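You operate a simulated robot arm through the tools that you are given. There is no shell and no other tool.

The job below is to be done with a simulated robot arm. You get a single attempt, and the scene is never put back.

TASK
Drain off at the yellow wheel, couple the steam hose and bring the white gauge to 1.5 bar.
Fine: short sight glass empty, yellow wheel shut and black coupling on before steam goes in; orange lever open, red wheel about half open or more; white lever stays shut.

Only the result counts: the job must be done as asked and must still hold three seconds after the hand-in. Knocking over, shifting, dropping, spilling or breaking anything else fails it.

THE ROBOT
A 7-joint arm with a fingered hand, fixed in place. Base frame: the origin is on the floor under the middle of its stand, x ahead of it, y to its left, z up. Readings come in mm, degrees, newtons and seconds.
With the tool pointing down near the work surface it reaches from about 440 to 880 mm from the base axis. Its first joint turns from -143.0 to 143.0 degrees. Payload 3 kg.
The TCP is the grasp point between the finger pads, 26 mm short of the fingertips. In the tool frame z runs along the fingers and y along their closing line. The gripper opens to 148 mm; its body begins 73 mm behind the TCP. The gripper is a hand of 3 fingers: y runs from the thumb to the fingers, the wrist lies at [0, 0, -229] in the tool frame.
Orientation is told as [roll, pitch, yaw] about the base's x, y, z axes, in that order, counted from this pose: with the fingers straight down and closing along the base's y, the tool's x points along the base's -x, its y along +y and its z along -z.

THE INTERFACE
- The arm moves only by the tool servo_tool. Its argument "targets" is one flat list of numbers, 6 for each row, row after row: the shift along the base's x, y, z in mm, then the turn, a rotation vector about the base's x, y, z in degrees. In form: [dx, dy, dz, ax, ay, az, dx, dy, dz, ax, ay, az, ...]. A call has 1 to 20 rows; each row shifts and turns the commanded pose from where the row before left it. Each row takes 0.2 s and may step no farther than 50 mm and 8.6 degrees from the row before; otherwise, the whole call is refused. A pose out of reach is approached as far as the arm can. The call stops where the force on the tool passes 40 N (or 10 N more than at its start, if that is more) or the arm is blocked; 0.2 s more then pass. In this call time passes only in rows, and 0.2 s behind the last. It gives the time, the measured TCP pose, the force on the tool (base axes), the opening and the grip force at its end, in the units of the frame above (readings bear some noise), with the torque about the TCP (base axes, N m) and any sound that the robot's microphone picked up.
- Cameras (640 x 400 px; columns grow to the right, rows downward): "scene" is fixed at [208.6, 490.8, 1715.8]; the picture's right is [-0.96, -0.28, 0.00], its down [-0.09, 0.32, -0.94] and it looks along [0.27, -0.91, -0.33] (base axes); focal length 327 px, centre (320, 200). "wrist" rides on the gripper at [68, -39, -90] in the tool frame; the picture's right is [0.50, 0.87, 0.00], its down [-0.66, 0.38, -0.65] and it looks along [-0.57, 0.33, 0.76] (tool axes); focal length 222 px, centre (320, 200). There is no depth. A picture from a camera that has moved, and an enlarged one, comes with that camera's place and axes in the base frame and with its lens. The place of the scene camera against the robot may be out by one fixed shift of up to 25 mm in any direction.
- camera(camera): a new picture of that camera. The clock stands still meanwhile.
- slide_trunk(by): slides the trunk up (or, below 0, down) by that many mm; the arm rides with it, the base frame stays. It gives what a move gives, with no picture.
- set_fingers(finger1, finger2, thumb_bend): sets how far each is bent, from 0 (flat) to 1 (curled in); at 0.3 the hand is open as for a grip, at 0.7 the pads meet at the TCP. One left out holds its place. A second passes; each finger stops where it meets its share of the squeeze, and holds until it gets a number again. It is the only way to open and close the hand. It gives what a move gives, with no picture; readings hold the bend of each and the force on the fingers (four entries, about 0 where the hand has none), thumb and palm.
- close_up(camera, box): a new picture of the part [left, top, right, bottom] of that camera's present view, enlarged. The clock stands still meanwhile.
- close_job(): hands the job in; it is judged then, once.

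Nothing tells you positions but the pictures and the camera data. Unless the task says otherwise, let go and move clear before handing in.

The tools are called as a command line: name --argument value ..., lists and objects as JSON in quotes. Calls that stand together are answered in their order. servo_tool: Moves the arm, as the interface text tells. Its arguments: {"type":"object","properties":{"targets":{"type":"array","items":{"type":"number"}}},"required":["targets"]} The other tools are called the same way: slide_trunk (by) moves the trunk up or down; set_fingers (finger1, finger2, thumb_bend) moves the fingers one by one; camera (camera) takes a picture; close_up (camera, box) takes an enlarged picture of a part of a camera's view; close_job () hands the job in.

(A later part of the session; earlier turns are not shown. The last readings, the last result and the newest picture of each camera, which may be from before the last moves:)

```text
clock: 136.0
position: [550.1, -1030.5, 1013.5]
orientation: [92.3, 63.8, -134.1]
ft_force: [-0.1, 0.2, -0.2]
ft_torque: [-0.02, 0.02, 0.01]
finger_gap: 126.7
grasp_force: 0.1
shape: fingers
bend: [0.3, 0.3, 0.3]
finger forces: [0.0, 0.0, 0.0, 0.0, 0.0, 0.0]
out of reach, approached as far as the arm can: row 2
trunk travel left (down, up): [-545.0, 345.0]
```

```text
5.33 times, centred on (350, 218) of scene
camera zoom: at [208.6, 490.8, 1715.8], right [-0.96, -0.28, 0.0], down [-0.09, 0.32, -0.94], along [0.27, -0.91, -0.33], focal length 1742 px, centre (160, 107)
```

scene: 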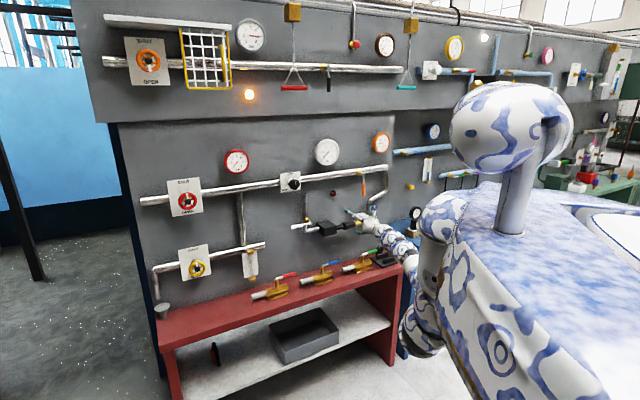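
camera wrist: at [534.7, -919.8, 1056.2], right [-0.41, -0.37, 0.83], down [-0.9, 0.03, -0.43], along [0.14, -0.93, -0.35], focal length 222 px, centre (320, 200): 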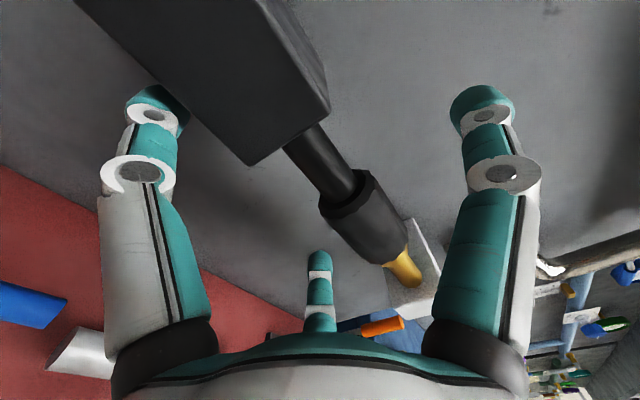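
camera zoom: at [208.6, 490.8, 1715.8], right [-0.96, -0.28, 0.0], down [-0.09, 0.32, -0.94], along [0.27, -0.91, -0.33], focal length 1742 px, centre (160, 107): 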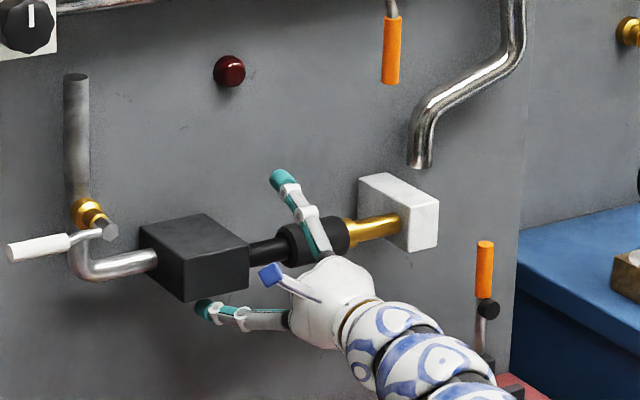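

Close, but the arm hit its outer reach about 22 mm short, and I want the finger centred in the gap. I'll back out, lower the trunk a bit while raising the hand, and come in again with better reach.

servo_tool --targets '[-14, 14.5, 0, 0, 0, 0, -14, 14.5, 0, 0, 0, 0, -14, 14.5, 0, 0, 0, 0, -14, 14.5, 0, 0, 0, 0]'

slide_trunk --by -60

servo_tool --targets '[4, 4, 27, 0, 0, 0, 4, 4, 27, 0, 0, 0]'

```text
clock: 137.0
position: [494.9, -972.3, 1014.1]
orientation: [92.2, 63.9, -134.1]
ft_force: [-0.7, 0.1, 0.5]
ft_torque: [0.01, 0.02, -0.03]
finger_gap: 127.1
grasp_force: 0.0
shape: fingers
bend: [0.3, 0.3, 0.3]
finger forces: [0.0, 0.1, 0.1, 0.0, 0.0, 0.0]
trunk travel left (down, up): [-545.0, 345.0]
```

```text
clock: 138.0
position: [494.9, -971.3, 953.5]
orientation: [92.2, 63.8, -134.1]
ft_force: [-0.3, 0.0, -0.2]
ft_torque: [0.02, -0.01, 0.01]
finger_gap: 126.7
grasp_force: 0.2
shape: fingers
bend: [0.3, 0.3, 0.3]
finger forces: [0.1, 0.0, 0.0, 0.0, 0.0, 0.1]
trunk travel left (down, up): [-485.0, 405.0]
```

```text
clock: 138.6
position: [502.1, -964.0, 1008.1]
orientation: [92.3, 63.8, -134.1]
ft_force: [0.6, 0.2, -0.3]
ft_torque: [0.04, 0.01, 0.02]
finger_gap: 126.7
grasp_force: 0.2
shape: fingers
bend: [0.3, 0.3, 0.3]
finger forces: [0.0, 0.1, 0.0, 0.1, 0.0, 0.0]
trunk travel left (down, up): [-485.0, 405.0]
```

servo_tool --targets '[16, -16.9, 0, 0, 0, 0, 16, -16.9, 0, 0, 0, 0]'

servo_tool --targets '[16, -16.9, -0.5, 0, 0, 0, 16, -16.9, -0.5, 0, 0, 0]'

camera --camera "wrist"

close_up --camera "scene" --box '[290, 180, 410, 255]'

```text
clock: 139.2
position: [535.8, -997.8, 1008.6]
orientation: [92.4, 63.8, -134.0]
ft_force: [-0.9, 0.2, -1.0]
ft_torque: [-0.03, 0.03, -0.02]
finger_gap: 127.3
grasp_force: 0.1
shape: fingers
bend: [0.3, 0.3, 0.3]
finger forces: [0.0, 0.1, 0.0, 0.1, 0.1, 0.0]
trunk travel left (down, up): [-485.0, 405.0]
```

```text
clock: 139.8
position: [567.6, -1032.1, 1006.1]
orientation: [92.4, 63.8, -134.0]
ft_force: [-0.4, -0.6, -0.2]
ft_torque: [0.03, 0.03, 0.0]
finger_gap: 126.9
grasp_force: 0.0
shape: fingers
bend: [0.3, 0.3, 0.3]
finger forces: [0.1, 0.1, 0.0, 0.0, 0.1, 0.0]
trunk travel left (down, up): [-485.0, 405.0]
```

```text
taken
camera wrist: at [551.4, -920.6, 1050.1], right [-0.41, -0.37, 0.83], down [-0.9, 0.03, -0.43], along [0.14, -0.93, -0.35], focal length 222 px, centre (320, 200)
```

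wrist: 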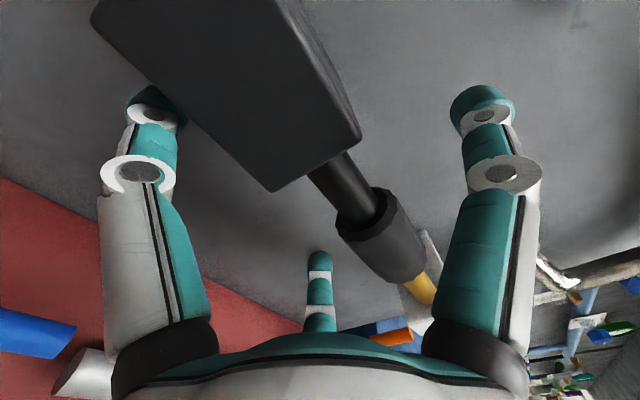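

```text
5.33 times, centred on (350, 218) of scene
camera zoom: at [208.6, 490.8, 1715.8], right [-0.96, -0.28, 0.0], down [-0.09, 0.32, -0.94], along [0.27, -0.91, -0.33], focal length 1742 px, centre (160, 107)
```

zoom: 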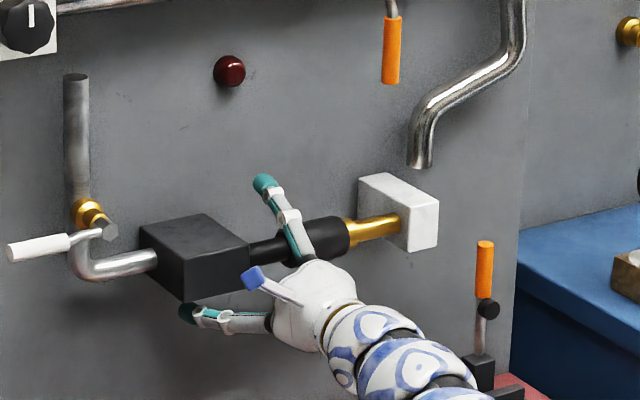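

Depth and lateral position are as planned. Now I'll lower finger 1 onto the rod, just left of the sleeve.

set_fingers --finger1 0.62

camera --camera "wrist"

close_up --camera "scene" --box '[290, 180, 410, 255]'

```text
clock: 140.8
position: [566.9, -1031.8, 1006.2]
orientation: [92.4, 63.8, -134.1]
ft_force: [0.1, 0.0, -0.2]
ft_torque: [-0.01, 0.03, 0.01]
finger_gap: 80.4
grasp_force: 0.0
shape: fingers
bend: [0.62, 0.3, 0.3]
finger forces: [0.1, 0.0, 0.0, 0.0, 0.0, 0.0]
trunk travel left (down, up): [-485.0, 405.0]
```

```text
taken
camera wrist: at [550.0, -920.9, 1049.6], right [-0.41, -0.37, 0.83], down [-0.9, 0.03, -0.43], along [0.14, -0.93, -0.35], focal length 222 px, centre (320, 200)
```

wrist: 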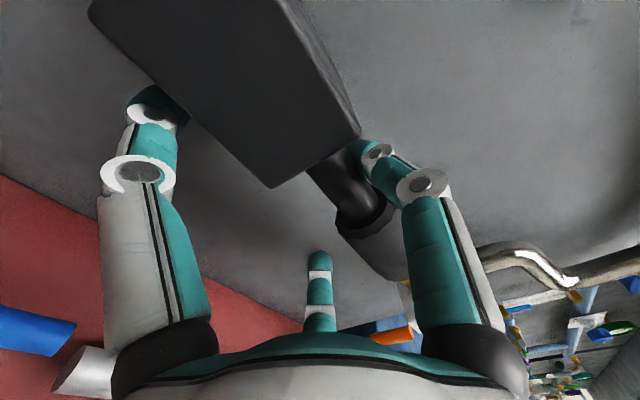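

```text
5.33 times, centred on (350, 218) of scene
camera zoom: at [208.6, 490.8, 1715.8], right [-0.96, -0.28, 0.0], down [-0.09, 0.32, -0.94], along [0.27, -0.91, -0.33], focal length 1742 px, centre (160, 107)
```

zoom: 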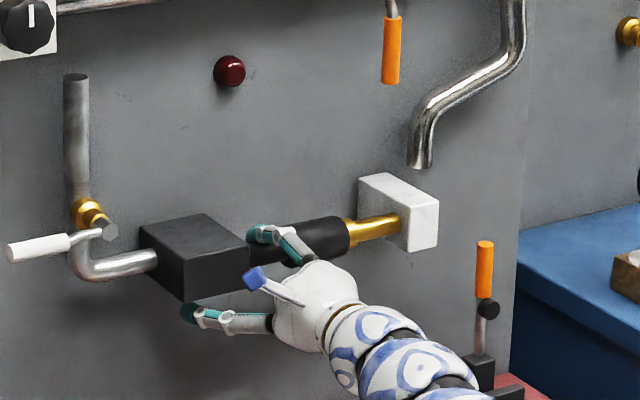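

Finger 1 hooks over the rod without touching anything. Now I'll push to the right along the pipe's direction in small steps, watching the force.

servo_tool --targets '[-3.6, -3.47, 0, 0, 0, 0, -3.6, -3.47, 0, 0, 0, 0, -3.6, -3.47, 0, 0, 0, 0]'

servo_tool --targets '[-3.6, -3.47, 0, 0, 0, 0, -3.6, -3.47, 0, 0, 0, 0]'

close_up --camera "scene" --box '[290, 180, 410, 255]'

camera --camera "wrist"

```text
clock: 141.6
position: [554.8, -1042.2, 1006.2]
orientation: [92.3, 63.6, -134.3]
ft_force: [-1.3, -0.3, 0.2]
ft_torque: [0.0, -0.01, 0.01]
finger_gap: 80.2
grasp_force: 0.1
shape: fingers
bend: [0.62, 0.3, 0.3]
finger forces: [0.0, 0.0, 0.1, 0.0, 0.0, 0.0]
trunk travel left (down, up): [-485.0, 405.0]
```

```text
clock: 142.2
position: [549.1, -1049.3, 1006.3]
orientation: [92.3, 63.8, -134.0]
ft_force: [3.0, 3.7, 0.5]
ft_torque: [-0.15, 0.08, 0.08]
finger_gap: 75.9
grasp_force: 2.4
shape: fingers
bend: [0.62, 0.3, 0.3]
finger forces: [5.0, 0.0, 0.1, 0.0, 0.1, 0.0]
trunk travel left (down, up): [-485.0, 405.0]
```

```text
5.33 times, centred on (350, 218) of scene
camera zoom: at [208.6, 490.8, 1715.8], right [-0.96, -0.28, 0.0], down [-0.09, 0.32, -0.94], along [0.27, -0.91, -0.33], focal length 1742 px, centre (160, 107)
```

zoom: 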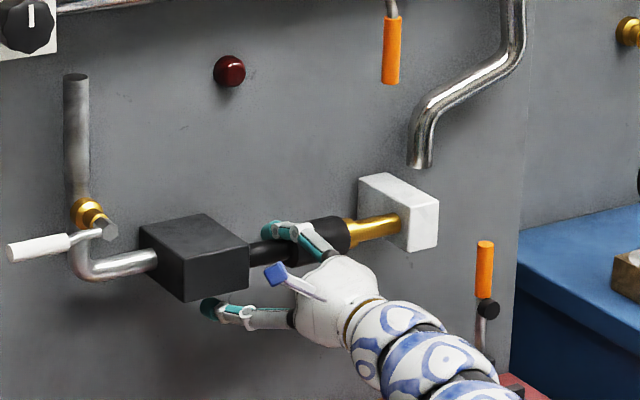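

```text
taken
camera wrist: at [533.7, -937.4, 1049.3], right [-0.41, -0.38, 0.83], down [-0.9, 0.03, -0.43], along [0.14, -0.93, -0.35], focal length 222 px, centre (320, 200)
```

wrist: 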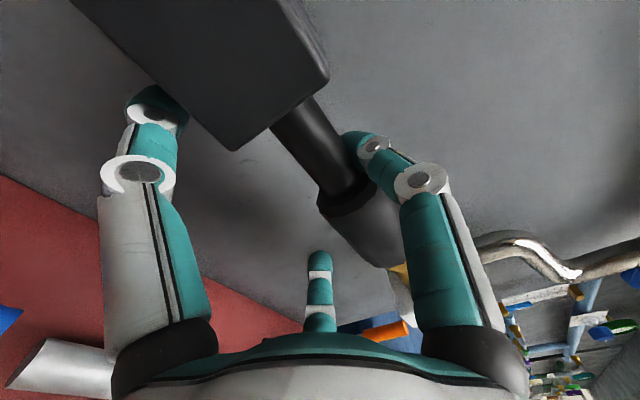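

The finger has met the sleeve's shoulder (about 5 N). I'll keep pushing in small steps and see whether the sleeve slides.

servo_tool --targets '[-3.6, -3.47, 0, 0, 0, 0, -3.6, -3.47, 0, 0, 0, 0]'

servo_tool --targets '[-3.6, -3.47, 0, 0, 0, 0, -3.6, -3.47, 0, 0, 0, 0]'

close_up --camera "scene" --box '[290, 180, 410, 255]'

camera --camera "wrist"

```text
clock: 142.8
position: [540.3, -1057.3, 1005.7]
orientation: [92.4, 63.7, -134.2]
ft_force: [1.6, 2.6, 1.5]
ft_torque: [-0.09, 0.1, 0.06]
finger_gap: 77.6
grasp_force: 1.5
shape: fingers
bend: [0.62, 0.3, 0.3]
finger forces: [3.1, 0.0, 0.0, 0.0, 0.0, 0.0]
trunk travel left (down, up): [-485.0, 405.0]
```

```text
clock: 143.4
position: [535.4, -1062.9, 1007.0]
orientation: [92.3, 63.8, -134.2]
ft_force: [1.7, 2.2, -0.2]
ft_torque: [-0.05, 0.03, 0.04]
finger_gap: 77.8
grasp_force: 1.3
shape: fingers
bend: [0.62, 0.3, 0.3]
finger forces: [2.5, 0.0, 0.0, 0.0, 0.0, 0.0]
trunk travel left (down, up): [-485.0, 405.0]
```

```text
5.33 times, centred on (350, 218) of scene
camera zoom: at [208.6, 490.8, 1715.8], right [-0.96, -0.28, 0.0], down [-0.09, 0.32, -0.94], along [0.27, -0.91, -0.33], focal length 1742 px, centre (160, 107)
```

zoom: 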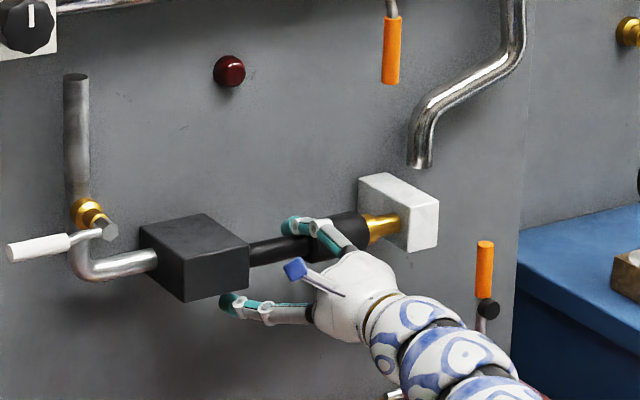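

```text
taken
camera wrist: at [518.7, -952.0, 1049.6], right [-0.41, -0.37, 0.83], down [-0.9, 0.03, -0.43], along [0.14, -0.93, -0.35], focal length 222 px, centre (320, 200)
```

wrist: 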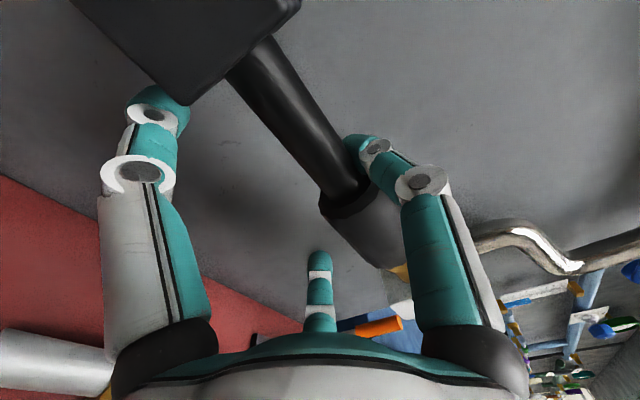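

It's sliding on, at only 2–3 N. I'll continue until it seats.

servo_tool --targets '[-3.6, -3.47, 0, 0, 0, 0, -3.6, -3.47, 0, 0, 0, 0]'

servo_tool --targets '[-3.6, -3.47, 0, 0, 0, 0, -3.6, -3.47, 0, 0, 0, 0]'

close_up --camera "scene" --box '[290, 180, 410, 255]'

camera --camera "wrist"

```text
clock: 144.0
position: [526.1, -1069.0, 1007.3]
orientation: [92.2, 63.9, -134.2]
ft_force: [0.2, -0.5, -0.2]
ft_torque: [0.01, 0.0, -0.01]
finger_gap: 80.2
grasp_force: 0.2
shape: fingers
bend: [0.62, 0.3, 0.3]
finger forces: [0.0, 0.1, 0.0, 0.0, 0.0, 0.0]
trunk travel left (down, up): [-485.0, 405.0]
```

```text
clock: 144.6
position: [522.8, -1076.3, 1008.1]
orientation: [92.3, 63.8, -134.1]
ft_force: [2.0, 6.1, 0.6]
ft_torque: [-0.16, 0.05, -0.08]
finger_gap: 75.4
grasp_force: 2.8
shape: fingers
bend: [0.62, 0.3, 0.3]
finger forces: [5.4, 0.1, 0.0, 0.0, 0.1, 0.0]
trunk travel left (down, up): [-485.0, 405.0]
```

```text
5.33 times, centred on (350, 218) of scene
camera zoom: at [208.6, 490.8, 1715.8], right [-0.96, -0.28, 0.0], down [-0.09, 0.32, -0.94], along [0.27, -0.91, -0.33], focal length 1742 px, centre (160, 107)
```

zoom: 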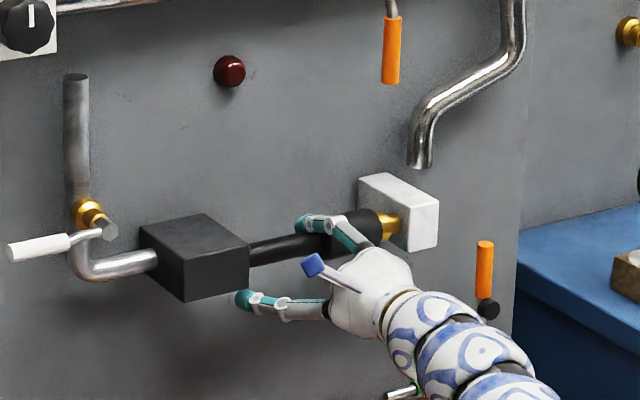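

```text
taken
camera wrist: at [505.4, -965.1, 1049.6], right [-0.41, -0.37, 0.83], down [-0.9, 0.03, -0.43], along [0.14, -0.93, -0.35], focal length 222 px, centre (320, 200)
```

wrist: 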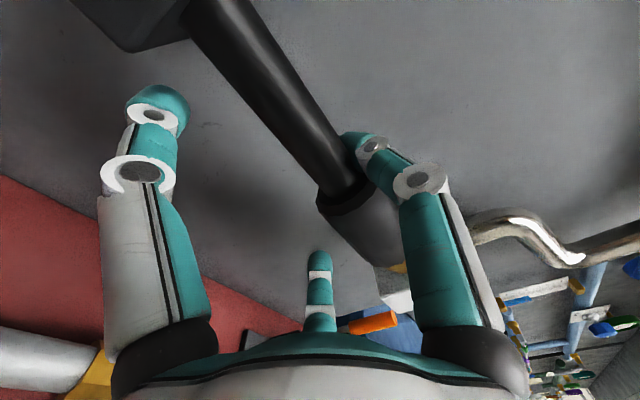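

It seemed to ride over something and now meets more resistance. A bit more, carefully.

servo_tool --targets '[-2.9, -2.8, 0, 0, 0, 0, -2.9, -2.8, 0, 0, 0, 0]'

close_up --camera "scene" --box '[320, 195, 390, 239]'

```text
clock: 145.2
position: [517.3, -1079.4, 1009.0]
orientation: [92.3, 63.8, -134.1]
ft_force: [6.1, 8.0, -1.0]
ft_torque: [-0.25, 0.21, 0.03]
finger_gap: 71.1
grasp_force: 4.4
shape: fingers
bend: [0.63, 0.3, 0.3]
finger forces: [8.5, 0.1, 0.1, 0.1, 0.0, 0.1]
out of reach, approached as far as the arm can: row 2
trunk travel left (down, up): [-485.0, 405.0]
```

```text
9.09 times, centred on (355, 217) of scene
camera zoom: at [208.6, 490.8, 1715.8], right [-0.96, -0.28, 0.0], down [-0.09, 0.32, -0.94], along [0.27, -0.91, -0.33], focal length 2970 px, centre (2, 46)
```

zoom: 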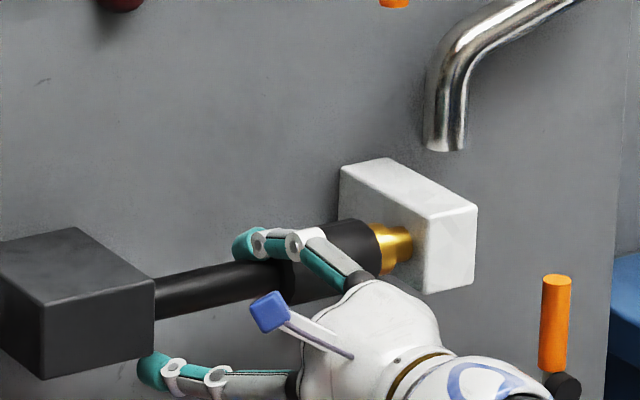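

The visible brass is down to about 20 mm and the force is about 10 N; the arm is near its reach limit in this direction. I'll push a little more with a move that stays inside its reach, and see if the sleeve still moves.

servo_tool --targets '[-4, -0.5, 0, 0, 0, 0, -4, -0.5, 0, 0, 0, 0]'

close_up --camera "scene" --box '[320, 195, 390, 239]'

camera --camera "wrist"

```text
clock: 145.8
position: [512.4, -1079.7, 1008.4]
orientation: [92.2, 63.8, -134.2]
ft_force: [16.9, 2.1, -0.3]
ft_torque: [-0.06, 0.59, 0.02]
finger_gap: 69.4
grasp_force: 6.5
shape: fingers
bend: [0.63, 0.3, 0.3]
finger forces: [12.4, 0.1, 0.0, 0.0, 0.0, 0.1]
trunk travel left (down, up): [-485.0, 405.0]
```

```text
9.09 times, centred on (355, 217) of scene
camera zoom: at [208.6, 490.8, 1715.8], right [-0.96, -0.28, 0.0], down [-0.09, 0.32, -0.94], along [0.27, -0.91, -0.33], focal length 2970 px, centre (2, 46)
```

zoom: 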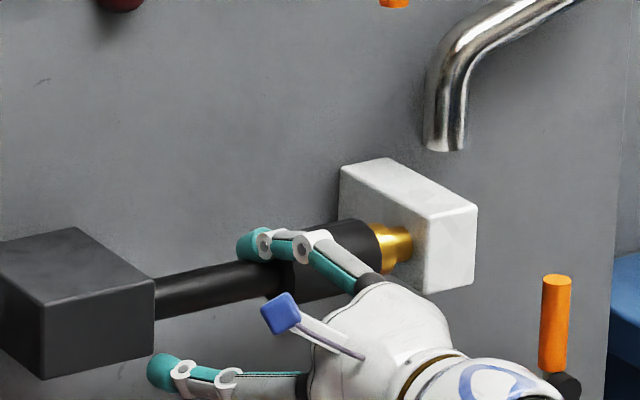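

```text
taken
camera wrist: at [495.9, -968.7, 1050.8], right [-0.41, -0.38, 0.83], down [-0.9, 0.03, -0.43], along [0.14, -0.93, -0.35], focal length 222 px, centre (320, 200)
```

wrist: 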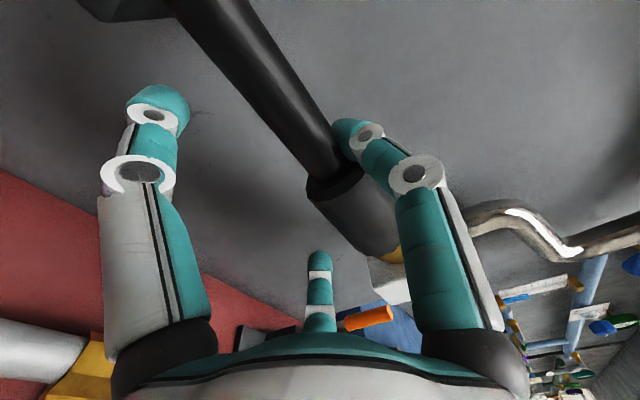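

The sleeve has stopped hard against the spigot (17 N with no more travel), so it's seated. I'll ease off to the left, lift the finger and back away.

servo_tool --targets '[4, 2.5, 0, 0, 0, 0, 4, 3.5, 0, 0, 0, 0]'

set_fingers --finger1 0.3

servo_tool --targets '[-14, 14.5, 0, 0, 0, 0, -14, 14.5, 0, 0, 0, 0, -14, 14.5, 0, 0, 0, 0, -14, 14.5, 0, 0, 0, 0]'

servo_tool --targets '[-14, 14.5, 0, 0, 0, 0, -14, 14.5, 0, 0, 0, 0]'

close_up --camera "scene" --box '[290, 180, 410, 255]'

camera --camera "wrist"

```text
clock: 146.4
position: [516.0, -1075.5, 1007.7]
orientation: [92.2, 63.6, -134.4]
ft_force: [8.6, 0.8, -0.8]
ft_torque: [-0.02, 0.3, 0.08]
finger_gap: 73.2
grasp_force: 3.4
shape: fingers
bend: [0.62, 0.3, 0.3]
finger forces: [6.5, 0.0, 0.0, 0.0, 0.0, 0.1]
trunk travel left (down, up): [-485.0, 405.0]
```

```text
clock: 147.4
position: [516.3, -1074.4, 1008.3]
orientation: [92.3, 63.9, -134.3]
ft_force: [-0.7, 1.5, -0.1]
ft_torque: [0.02, 0.01, 0.01]
finger_gap: 126.7
grasp_force: 0.1
shape: fingers
bend: [0.3, 0.3, 0.3]
finger forces: [0.0, 0.1, 0.0, 0.1, 0.0, 0.0]
trunk travel left (down, up): [-485.0, 405.0]
```

```text
clock: 148.4
position: [460.6, -1017.7, 1010.2]
orientation: [92.5, 63.8, -134.1]
ft_force: [0.2, -0.7, -0.7]
ft_torque: [0.02, -0.01, 0.03]
finger_gap: 126.9
grasp_force: 0.0
shape: fingers
bend: [0.3, 0.3, 0.3]
finger forces: [0.0, 0.1, 0.1, 0.0, 0.0, 0.1]
trunk travel left (down, up): [-485.0, 405.0]
```

```text
clock: 149.0
position: [433.5, -986.6, 1010.6]
orientation: [92.4, 63.8, -134.0]
ft_force: [0.4, -0.2, -0.1]
ft_torque: [-0.02, -0.02, -0.01]
finger_gap: 126.8
grasp_force: 0.2
shape: fingers
bend: [0.3, 0.3, 0.3]
finger forces: [0.0, 0.1, 0.1, 0.0, 0.0, 0.0]
trunk travel left (down, up): [-485.0, 405.0]
```

```text
5.33 times, centred on (350, 218) of scene
camera zoom: at [208.6, 490.8, 1715.8], right [-0.96, -0.28, 0.0], down [-0.09, 0.32, -0.94], along [0.27, -0.91, -0.33], focal length 1742 px, centre (160, 107)
```

zoom: 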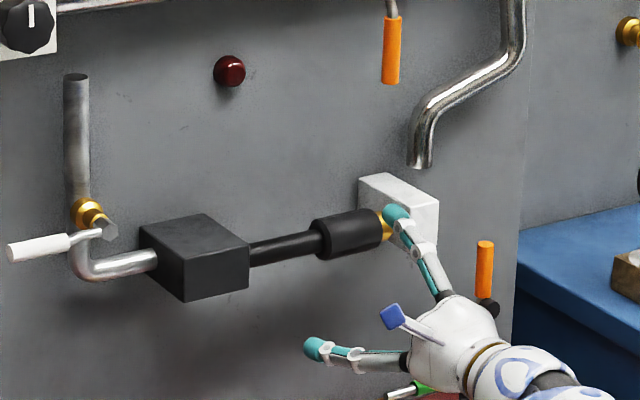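

```text
taken
camera wrist: at [416.7, -875.5, 1051.8], right [-0.41, -0.37, 0.83], down [-0.9, 0.03, -0.43], along [0.14, -0.93, -0.35], focal length 222 px, centre (320, 200)
```

wrist: 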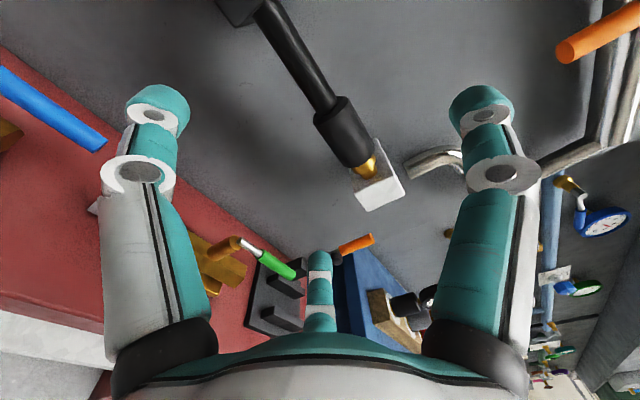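

The sleeve sits over by the white block now. I'll zoom in on the joint to check it.

close_up --camera "wrist" --box '[280, 70, 440, 230]'

close_up --camera "wrist" --box '[500, 0, 640, 90]'

```text
2.50 times, centred on (360, 150) of wrist
camera zoom: at [416.7, -875.5, 1051.8], right [-0.41, -0.37, 0.83], down [-0.9, 0.03, -0.43], along [0.14, -0.93, -0.35], focal length 555 px, centre (220, 325)
```

zoom: 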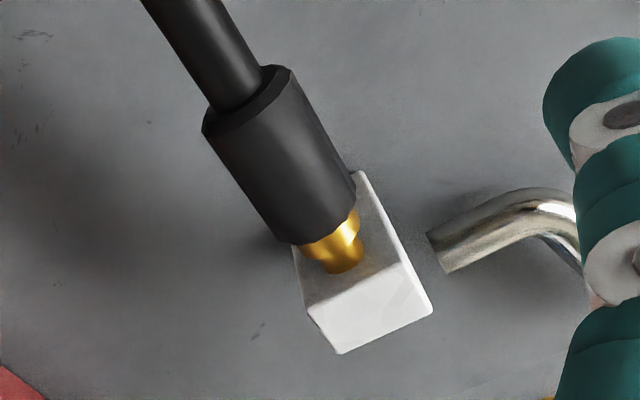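

```text
4.44 times, centred on (570, 45) of wrist
camera zoom: at [416.7, -875.5, 1051.8], right [-0.41, -0.37, 0.83], down [-0.9, 0.03, -0.43], along [0.14, -0.93, -0.35], focal length 987 px, centre (-791, 889)
```

zoom: 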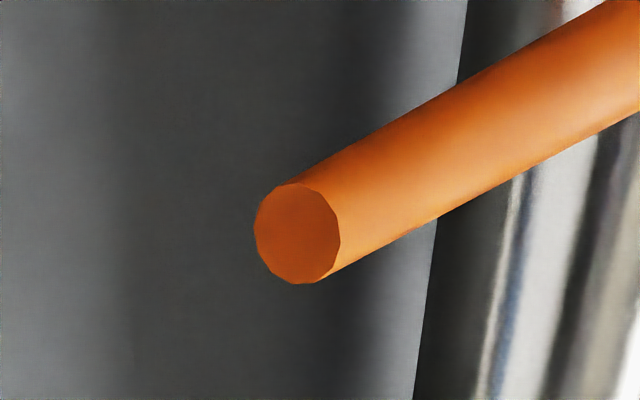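

The coupling is on: its sleeve moved about 40 mm and snapped to a firm seat. Next, the orange lever. I'll raise the trunk, close the fingers into a blunt pusher and look at the lever.

slide_trunk --by 150

set_fingers --finger1 0.7 --finger2 0.7 --thumb_bend 0.7

camera --camera "wrist"

close_up --camera "scene" --box '[320, 150, 420, 212]'

```text
clock: 150.7
position: [432.7, -987.3, 1158.9]
orientation: [92.4, 63.9, -134.3]
ft_force: [-0.2, 0.0, 0.3]
ft_torque: [0.0, 0.0, -0.03]
finger_gap: 126.8
grasp_force: 0.1
shape: fingers
bend: [0.3, 0.3, 0.3]
finger forces: [0.0, 0.1, 0.1, 0.0, 0.0, 0.1]
trunk travel left (down, up): [-635.0, 255.0]
```

```text
clock: 151.7
position: [432.7, -986.6, 1158.4]
orientation: [92.3, 63.8, -134.2]
ft_force: [-0.8, -0.2, -0.3]
ft_torque: [-0.02, -0.03, 0.0]
finger_gap: 0.5
grasp_force: 0.0
shape: fingers
bend: [0.69, 0.69, 0.7]
finger forces: [0.0, 0.1, 0.0, 0.0, 0.0, 0.0]
trunk travel left (down, up): [-635.0, 255.0]
```

```text
taken
camera wrist: at [416.7, -876.1, 1201.7], right [-0.41, -0.37, 0.83], down [-0.9, 0.03, -0.43], along [0.14, -0.93, -0.35], focal length 222 px, centre (320, 200)
```

wrist: 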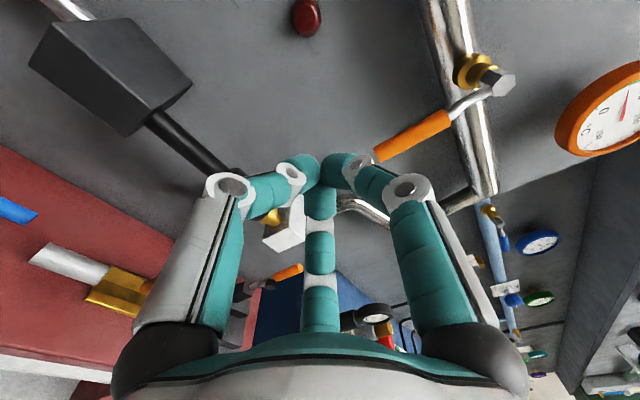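

```text
6.40 times, centred on (370, 181) of scene
camera zoom: at [208.6, 490.8, 1715.8], right [-0.96, -0.28, 0.0], down [-0.09, 0.32, -0.94], along [0.27, -0.91, -0.33], focal length 2091 px, centre (0, 322)
```

zoom: 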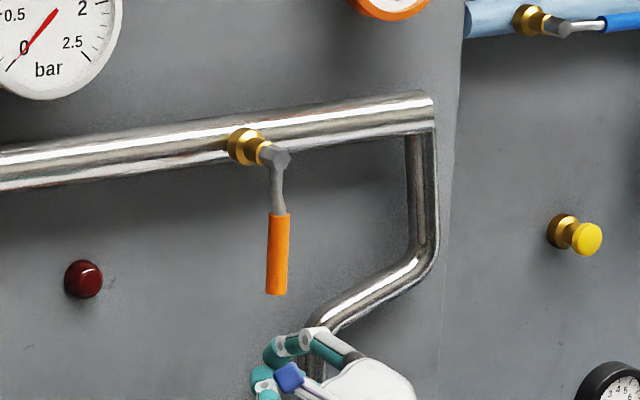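

The lever's pivot is at about [465, −1095, 1299] and its grip hangs down to z = 1190. I'll bring the closed fingers to the left side of the grip, staying a little out from the wall first.

servo_tool --targets '[8, -18, 28, 0, 0, 0, 8, -18, 28, 0, 0, 0]'

camera --camera "wrist"

```text
clock: 152.3
position: [448.2, -1024.3, 1214.7]
orientation: [92.3, 64.0, -134.3]
ft_force: [-0.1, -0.1, -0.6]
ft_torque: [0.04, -0.01, 0.0]
finger_gap: 0.0
grasp_force: 0.0
shape: fingers
bend: [0.69, 0.69, 0.7]
finger forces: [0.1, 0.1, 0.1, 0.0, 0.0, 0.0]
trunk travel left (down, up): [-635.0, 255.0]
```

```text
taken
camera wrist: at [432.7, -912.9, 1257.7], right [-0.41, -0.38, 0.83], down [-0.9, 0.03, -0.43], along [0.13, -0.93, -0.35], focal length 222 px, centre (320, 200)
```

wrist: 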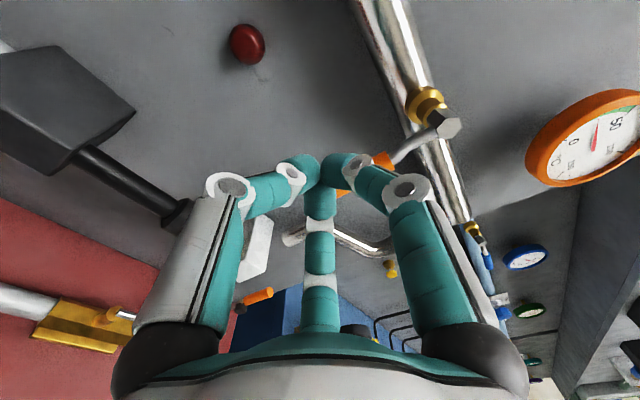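

servo_tool --targets '[11.7, -11.5, 0, 0, 0, 0, 11.7, -11.5, 0, 0, 0, 0, 11.7, -11.5, 0, 0, 0, 0]'

camera --camera "wrist"

close_up --camera "scene" --box '[320, 150, 420, 212]'

```text
clock: 153.1
position: [483.7, -1058.1, 1215.7]
orientation: [92.4, 63.9, -134.0]
ft_force: [-0.4, -0.9, -1.0]
ft_torque: [-0.03, 0.01, 0.01]
finger_gap: 0.4
grasp_force: 0.1
shape: fingers
bend: [0.69, 0.69, 0.7]
finger forces: [0.1, 0.0, 0.0, 0.0, 0.0, 0.0]
trunk travel left (down, up): [-635.0, 255.0]
```

```text
taken
camera wrist: at [468.5, -947.3, 1258.4], right [-0.41, -0.37, 0.83], down [-0.9, 0.03, -0.43], along [0.14, -0.93, -0.35], focal length 222 px, centre (320, 200)
```

wrist: 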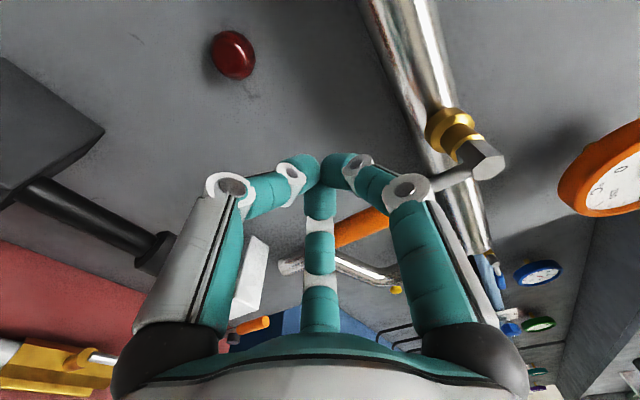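

```text
6.40 times, centred on (370, 181) of scene
camera zoom: at [208.6, 490.8, 1715.8], right [-0.96, -0.28, 0.0], down [-0.09, 0.32, -0.94], along [0.27, -0.91, -0.33], focal length 2091 px, centre (0, 322)
```

zoom: 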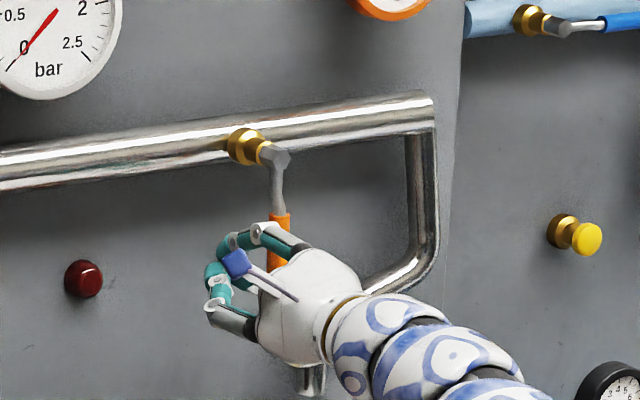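

The closed fingertips are to the left of the grip. I'll push to the right in small steps and see whether the lever swings.

servo_tool --targets '[-7.9, -7.6, -2, 0, 0, 0, -8.3, -8, -2.3, 0, 0, 0, -8.3, -8, -2.3, 0, 0, 0]'

close_up --camera "scene" --box '[320, 150, 420, 212]'

camera --camera "wrist"

```text
clock: 153.9
position: [459.7, -1081.1, 1208.7]
orientation: [92.4, 63.7, -134.0]
ft_force: [-0.3, 0.6, 1.0]
ft_torque: [0.01, 0.02, 0.0]
finger_gap: 0.3
grasp_force: 0.8
shape: fingers
bend: [0.69, 0.7, 0.7]
finger forces: [0.0, 1.3, 0.1, 0.0, 0.1, 0.1]
trunk travel left (down, up): [-635.0, 255.0]
```

```text
6.40 times, centred on (370, 181) of scene
camera zoom: at [208.6, 490.8, 1715.8], right [-0.96, -0.28, 0.0], down [-0.09, 0.32, -0.94], along [0.27, -0.91, -0.33], focal length 2091 px, centre (0, 322)
```

zoom: 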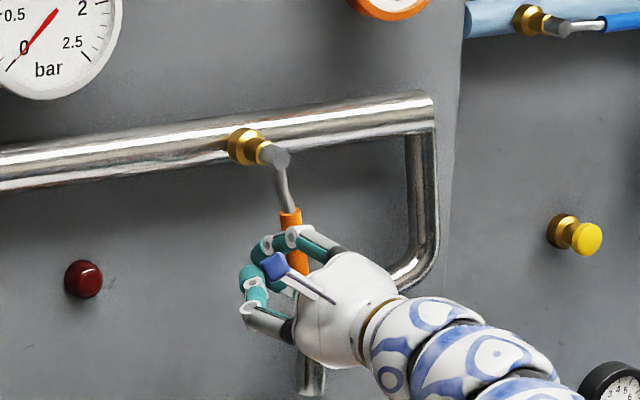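

```text
taken
camera wrist: at [444.1, -969.9, 1251.3], right [-0.41, -0.38, 0.83], down [-0.9, 0.03, -0.43], along [0.14, -0.93, -0.35], focal length 222 px, centre (320, 200)
```

wrist: 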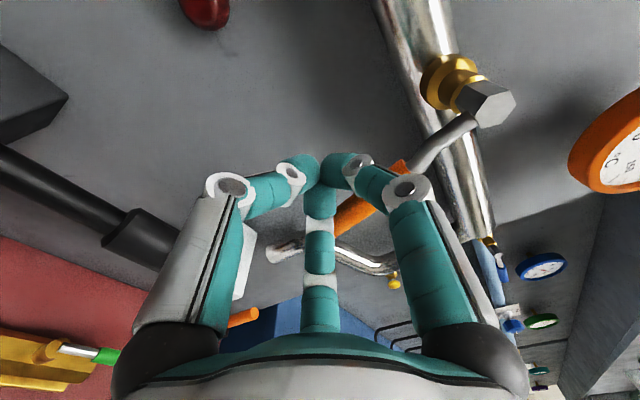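

The lever swings freely to the right with only about 1 N. I'll follow the arc until it lies along the pipe.

servo_tool --targets '[-8.4, -8.1, 0, 0, 0, 0, -8.4, -8.1, 1.5, 0, 0, 0, -8, -7.7, 3.5, 0, 0, 0, -8, -7.7, 4, 0, 0, 0]'

servo_tool --targets '[-7, -6.8, 6.5, 0, 0, 0, -7, -6.7, 6.5, 0, 0, 0, -5.6, -5.4, 8.8, 0, 0, 0]'

close_up --camera "scene" --box '[320, 150, 420, 212]'

camera --camera "wrist"

```text
clock: 154.9
position: [427.4, -1113.4, 1218.2]
orientation: [92.3, 63.8, -134.1]
ft_force: [0.4, 4.9, -0.3]
ft_torque: [-0.09, 0.01, 0.02]
finger_gap: 0.0
grasp_force: 1.4
shape: fingers
bend: [0.7, 0.7, 0.7]
finger forces: [3.4, 0.1, 0.1, 0.0, 0.0, 0.0]
trunk travel left (down, up): [-635.0, 255.0]
```

```text
clock: 155.7
position: [406.8, -1130.9, 1239.7]
orientation: [92.3, 63.8, -134.1]
ft_force: [0.5, 3.9, -1.4]
ft_torque: [-0.15, -0.02, 0.04]
finger_gap: 0.0
grasp_force: 2.1
shape: fingers
bend: [0.7, 0.7, 0.69]
finger forces: [4.2, 0.1, 0.0, 0.1, 0.1, 0.1]
trunk travel left (down, up): [-635.0, 255.0]
```

```text
6.40 times, centred on (370, 181) of scene
camera zoom: at [208.6, 490.8, 1715.8], right [-0.96, -0.28, 0.0], down [-0.09, 0.32, -0.94], along [0.27, -0.91, -0.33], focal length 2091 px, centre (0, 322)
```

zoom: 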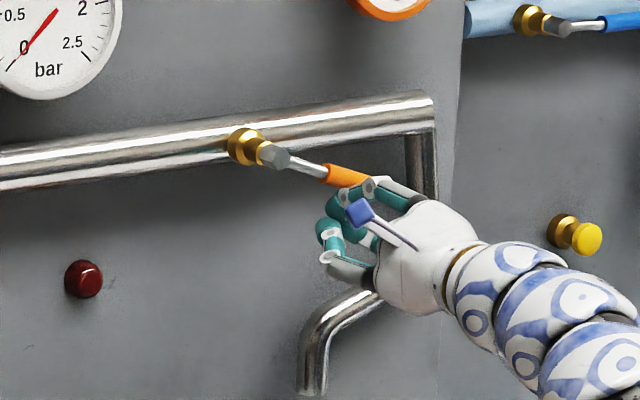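

```text
taken
camera wrist: at [391.0, -1020.6, 1282.4], right [-0.41, -0.37, 0.83], down [-0.9, 0.03, -0.43], along [0.13, -0.93, -0.35], focal length 222 px, centre (320, 200)
```

wrist: 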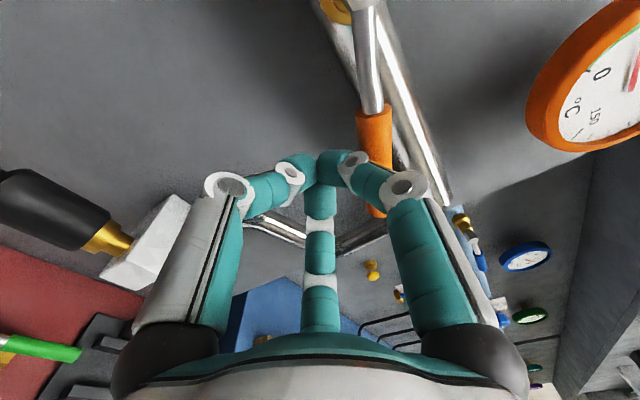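

Almost there: the lever is about 20° short of the pipe's line. I'll lift it the rest of the way.

servo_tool --targets '[-5, -5, 9, 0, 0, 0, -4, -4, 10, 0, 0, 0, -2, -2, 10, 0, 0, 0]'

close_up --camera "scene" --box '[320, 150, 420, 212]'

camera --camera "wrist"

```text
clock: 156.5
position: [396.0, -1144.0, 1268.3]
orientation: [92.0, 63.9, -134.4]
ft_force: [0.4, 7.7, -8.3]
ft_torque: [-0.16, 0.07, 0.04]
finger_gap: 0.0
grasp_force: 5.0
shape: fingers
bend: [0.7, 0.7, 0.69]
finger forces: [9.6, 0.1, 0.0, 0.1, 0.0, 0.1]
trunk travel left (down, up): [-635.0, 255.0]
```

```text
6.40 times, centred on (370, 181) of scene
camera zoom: at [208.6, 490.8, 1715.8], right [-0.96, -0.28, 0.0], down [-0.09, 0.32, -0.94], along [0.27, -0.91, -0.33], focal length 2091 px, centre (0, 322)
```

zoom: 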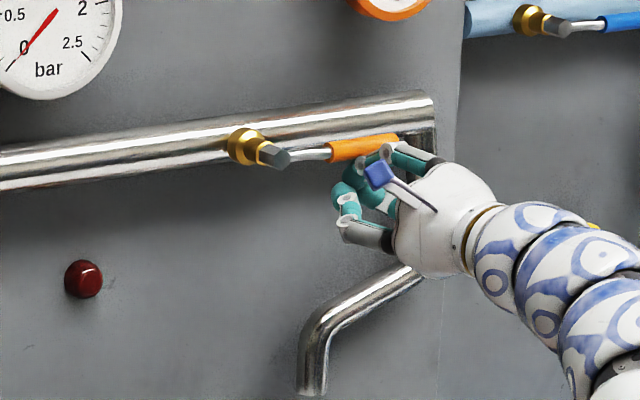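

```text
taken
camera wrist: at [380.0, -1032.8, 1310.0], right [-0.41, -0.38, 0.83], down [-0.9, 0.03, -0.43], along [0.14, -0.93, -0.35], focal length 222 px, centre (320, 200)
```

wrist: 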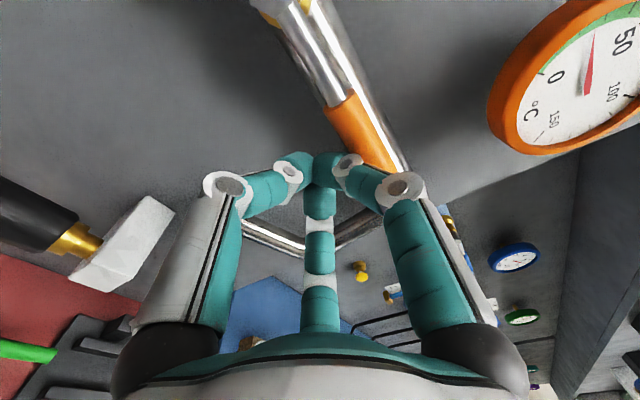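

The orange lever now lies along the pipe against its stop: open. I'll ease down off it and back away, then check that it stays.

servo_tool --targets '[0, 0, -10, 0, 0, 0, -10, 10, -10, 0, 0, 0, -14, 14.5, 0, 0, 0, 0, -14, 14.5, 0, 0, 0, 0]'

servo_tool --targets '[-14, 14.5, -10, 0, 0, 0, -14, 14.5, -10, 0, 0, 0, -14, 14.5, -10, 0, 0, 0]'

close_up --camera "scene" --box '[290, 150, 410, 225]'

camera --camera "wrist"

```text
clock: 157.5
position: [357.4, -1103.2, 1249.0]
orientation: [92.3, 63.8, -134.2]
ft_force: [-0.3, 0.2, 0.7]
ft_torque: [0.01, -0.02, 0.03]
finger_gap: 0.0
grasp_force: 0.1
shape: fingers
bend: [0.7, 0.7, 0.7]
finger forces: [0.1, 0.0, 0.1, 0.0, 0.0, 0.0]
trunk travel left (down, up): [-635.0, 255.0]
```

```text
clock: 158.3
position: [315.1, -1059.8, 1217.4]
orientation: [92.3, 63.8, -134.3]
ft_force: [-0.2, -0.3, -0.2]
ft_torque: [0.02, -0.05, -0.01]
finger_gap: 0.0
grasp_force: 0.1
shape: fingers
bend: [0.7, 0.7, 0.7]
finger forces: [0.0, 0.0, 0.1, 0.1, 0.0, 0.1]
trunk travel left (down, up): [-635.0, 255.0]
```

```text
5.33 times, centred on (350, 188) of scene
camera zoom: at [208.6, 490.8, 1715.8], right [-0.96, -0.28, 0.0], down [-0.09, 0.32, -0.94], along [0.27, -0.91, -0.33], focal length 1742 px, centre (160, 267)
```

zoom: 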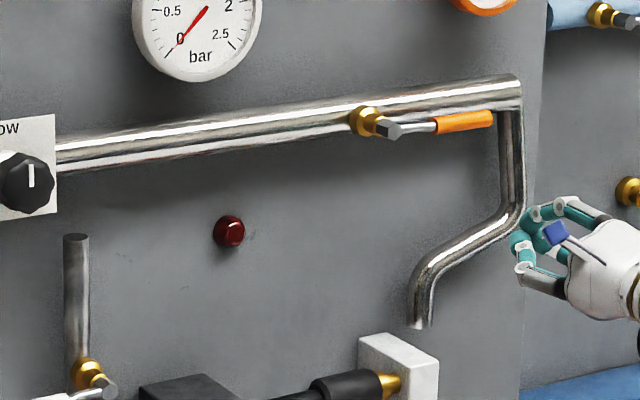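

```text
taken
camera wrist: at [300.0, -948.5, 1260.5], right [-0.41, -0.37, 0.83], down [-0.9, 0.03, -0.43], along [0.14, -0.93, -0.35], focal length 222 px, centre (320, 200)
```

wrist: 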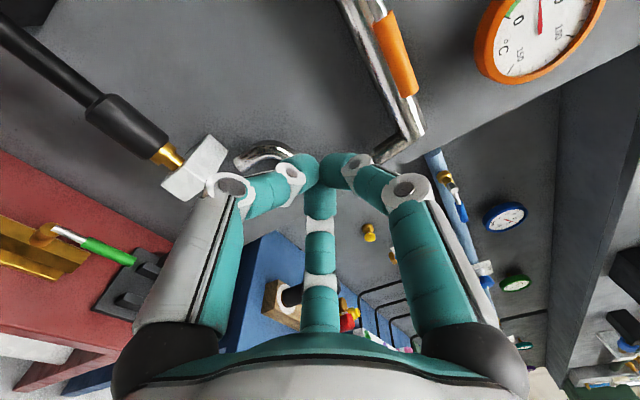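

The orange lever stays open. Now I'll travel back across to the red wheel, keeping clear of the wall.

servo_tool --targets '[21, 27.5, -25, 0, 0, 0, 21, 27.5, -25, 0, 0, 0, 21, 27.5, -25, 0, 0, 0, 21, 27.5, -25, 0, 0, 0]'

servo_tool --targets '[0, 0, 0, 5.2, -5.4, 0, 0, 0, 0, 5.2, -5.4, 0, 0, 0, 0, 5.2, -5.4, 0, 0, 0, 0, 5.2, -5.4, 0]'

servo_tool --targets '[0, 0, 0, 5.2, -5.4, 0, 0, 0, 0, 5.2, -5.4, 0, 0, 0, 0, 5.2, -5.4, 0, 0, 0, 0, 5.2, -5.4, 0]'

```text
clock: 159.3
position: [400.2, -950.3, 1118.0]
orientation: [92.4, 63.8, -134.1]
ft_force: [0.7, -0.2, -0.4]
ft_torque: [0.0, 0.01, -0.02]
finger_gap: 0.0
grasp_force: 0.1
shape: fingers
bend: [0.7, 0.7, 0.7]
finger forces: [0.0, 0.0, 0.0, 0.0, 0.0, 0.0]
trunk travel left (down, up): [-635.0, 255.0]
```

```text
clock: 160.3
position: [399.4, -950.4, 1118.3]
orientation: [-102.2, 86.1, 31.1]
ft_force: [0.7, 0.0, -0.3]
ft_torque: [0.0, 0.03, 0.02]
finger_gap: 0.0
grasp_force: 0.0
shape: fingers
bend: [0.7, 0.7, 0.7]
finger forces: [0.0, 0.0, 0.1, 0.1, 0.0, 0.0]
trunk travel left (down, up): [-635.0, 255.0]
```

```text
clock: 161.3
position: [399.5, -950.4, 1118.4]
orientation: [-90.7, 56.1, 42.4]
ft_force: [-0.1, 0.1, 0.5]
ft_torque: [0.0, 0.0, 0.01]
finger_gap: 0.1
grasp_force: 0.2
shape: fingers
bend: [0.7, 0.7, 0.7]
finger forces: [0.0, 0.0, 0.0, 0.0, 0.0, 0.0]
trunk travel left (down, up): [-635.0, 255.0]
```

slide_trunk --by 90

servo_tool --targets '[0, 10, -40, 0, 0, 0, 0, 10, -40, 0, 0, 0]'

servo_tool --targets '[34, 28, 0, 0, 0, 0, 34, 28, 0, 0, 0, 0, 34, 28, 0, 0, 0, 0]'

servo_tool --targets '[34, 30, 0, 0, 0, 0, 34, 30, 0, 0, 0, 0, 34, 30, 0, 0, 0, 0]'

```text
clock: 162.6
position: [399.4, -949.6, 1208.3]
orientation: [-90.7, 56.3, 42.5]
ft_force: [0.4, 0.2, -0.6]
ft_torque: [0.01, 0.05, 0.02]
finger_gap: 0.1
grasp_force: 0.1
shape: fingers
bend: [0.7, 0.7, 0.7]
finger forces: [0.1, 0.1, 0.0, 0.1, 0.0, 0.0]
trunk travel left (down, up): [-725.0, 165.0]
```

```text
clock: 163.2
position: [400.2, -929.7, 1127.5]
orientation: [-90.6, 56.2, 42.7]
ft_force: [-0.4, -0.6, -0.3]
ft_torque: [0.0, 0.04, -0.03]
finger_gap: 0.0
grasp_force: 0.0
shape: fingers
bend: [0.7, 0.7, 0.7]
finger forces: [0.0, 0.0, 0.0, 0.0, 0.0, 0.0]
trunk travel left (down, up): [-725.0, 165.0]
```

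```text
clock: 164.0
position: [501.4, -845.7, 1127.7]
orientation: [-90.5, 56.2, 42.4]
ft_force: [0.1, 0.3, 0.1]
ft_torque: [0.0, 0.01, 0.01]
finger_gap: 0.1
grasp_force: 0.1
shape: fingers
bend: [0.7, 0.7, 0.7]
finger forces: [0.0, 0.0, 0.0, 0.0, 0.1, 0.0]
trunk travel left (down, up): [-725.0, 165.0]
```

```text
clock: 164.8
position: [604.6, -755.8, 1129.2]
orientation: [-90.7, 56.2, 42.4]
ft_force: [0.2, 0.4, 0.8]
ft_torque: [0.03, 0.01, -0.03]
finger_gap: 0.0
grasp_force: 0.0
shape: fingers
bend: [0.7, 0.7, 0.7]
finger forces: [0.0, 0.1, 0.1, 0.0, 0.0, 0.0]
trunk travel left (down, up): [-725.0, 165.0]
```

servo_tool --targets '[34, 31, 0, 0, 0, 0, 34, 31, 0, 0, 0, 0, 34, 31, 0, 0, 0, 0, 34, 31, 0, 0, 0, 0]'

servo_tool --targets '[32, 36, 8, 0, 0, 0, 32, 36, 8, 0, 0, 0, 32, 36, 8, 0, 0, 0, 32, 36, 8, 0, 0, 0]'

servo_tool --targets '[28, 13, 26, 0, 0, 0, 28, 13, 26, 0, 0, 0, 28, 13, 26, 0, 0, 0]'

camera --camera "wrist"

camera --camera "scene"

```text
clock: 165.8
position: [740.1, -630.5, 1126.7]
orientation: [-90.6, 56.3, 42.6]
ft_force: [0.2, -0.2, -0.4]
ft_torque: [0.03, -0.05, 0.0]
finger_gap: 0.2
grasp_force: 0.1
shape: fingers
bend: [0.7, 0.7, 0.7]
finger forces: [0.0, 0.1, 0.0, 0.1, 0.0, 0.0]
trunk travel left (down, up): [-725.0, 165.0]
```

```text
clock: 166.8
position: [868.4, -488.7, 1160.3]
orientation: [-90.6, 56.2, 42.3]
ft_force: [0.7, 0.1, 0.1]
ft_torque: [0.0, 0.01, -0.01]
finger_gap: 0.0
grasp_force: 0.1
shape: fingers
bend: [0.7, 0.7, 0.7]
finger forces: [0.0, 0.1, 0.0, 0.0, 0.0, 0.0]
trunk travel left (down, up): [-725.0, 165.0]
```

```text
clock: 167.6
position: [952.1, -448.1, 1237.9]
orientation: [-90.6, 56.2, 42.4]
ft_force: [0.9, -0.1, 0.3]
ft_torque: [0.02, 0.0, 0.0]
finger_gap: 0.0
grasp_force: 0.1
shape: fingers
bend: [0.7, 0.7, 0.7]
finger forces: [0.0, 0.0, 0.0, 0.1, 0.0, 0.1]
trunk travel left (down, up): [-725.0, 165.0]
```

```text
taken
camera wrist: at [886.1, -384.7, 1317.0], right [-0.73, -0.68, -0.07], down [-0.41, 0.51, -0.76], along [0.55, -0.53, -0.65], focal length 222 px, centre (320, 200)
```

wrist: 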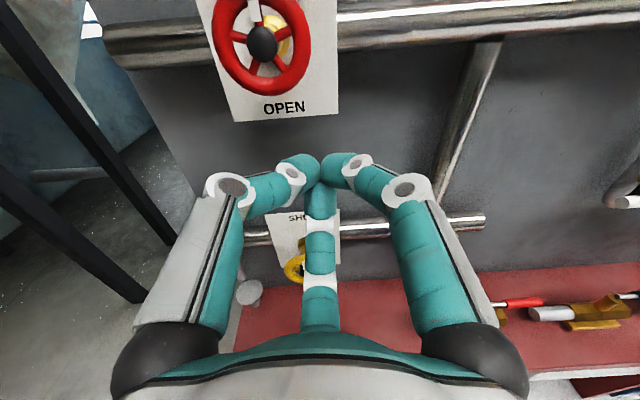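

```text
taken
```

scene: 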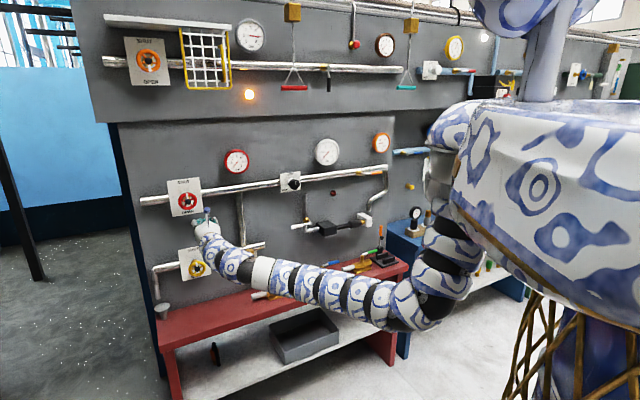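

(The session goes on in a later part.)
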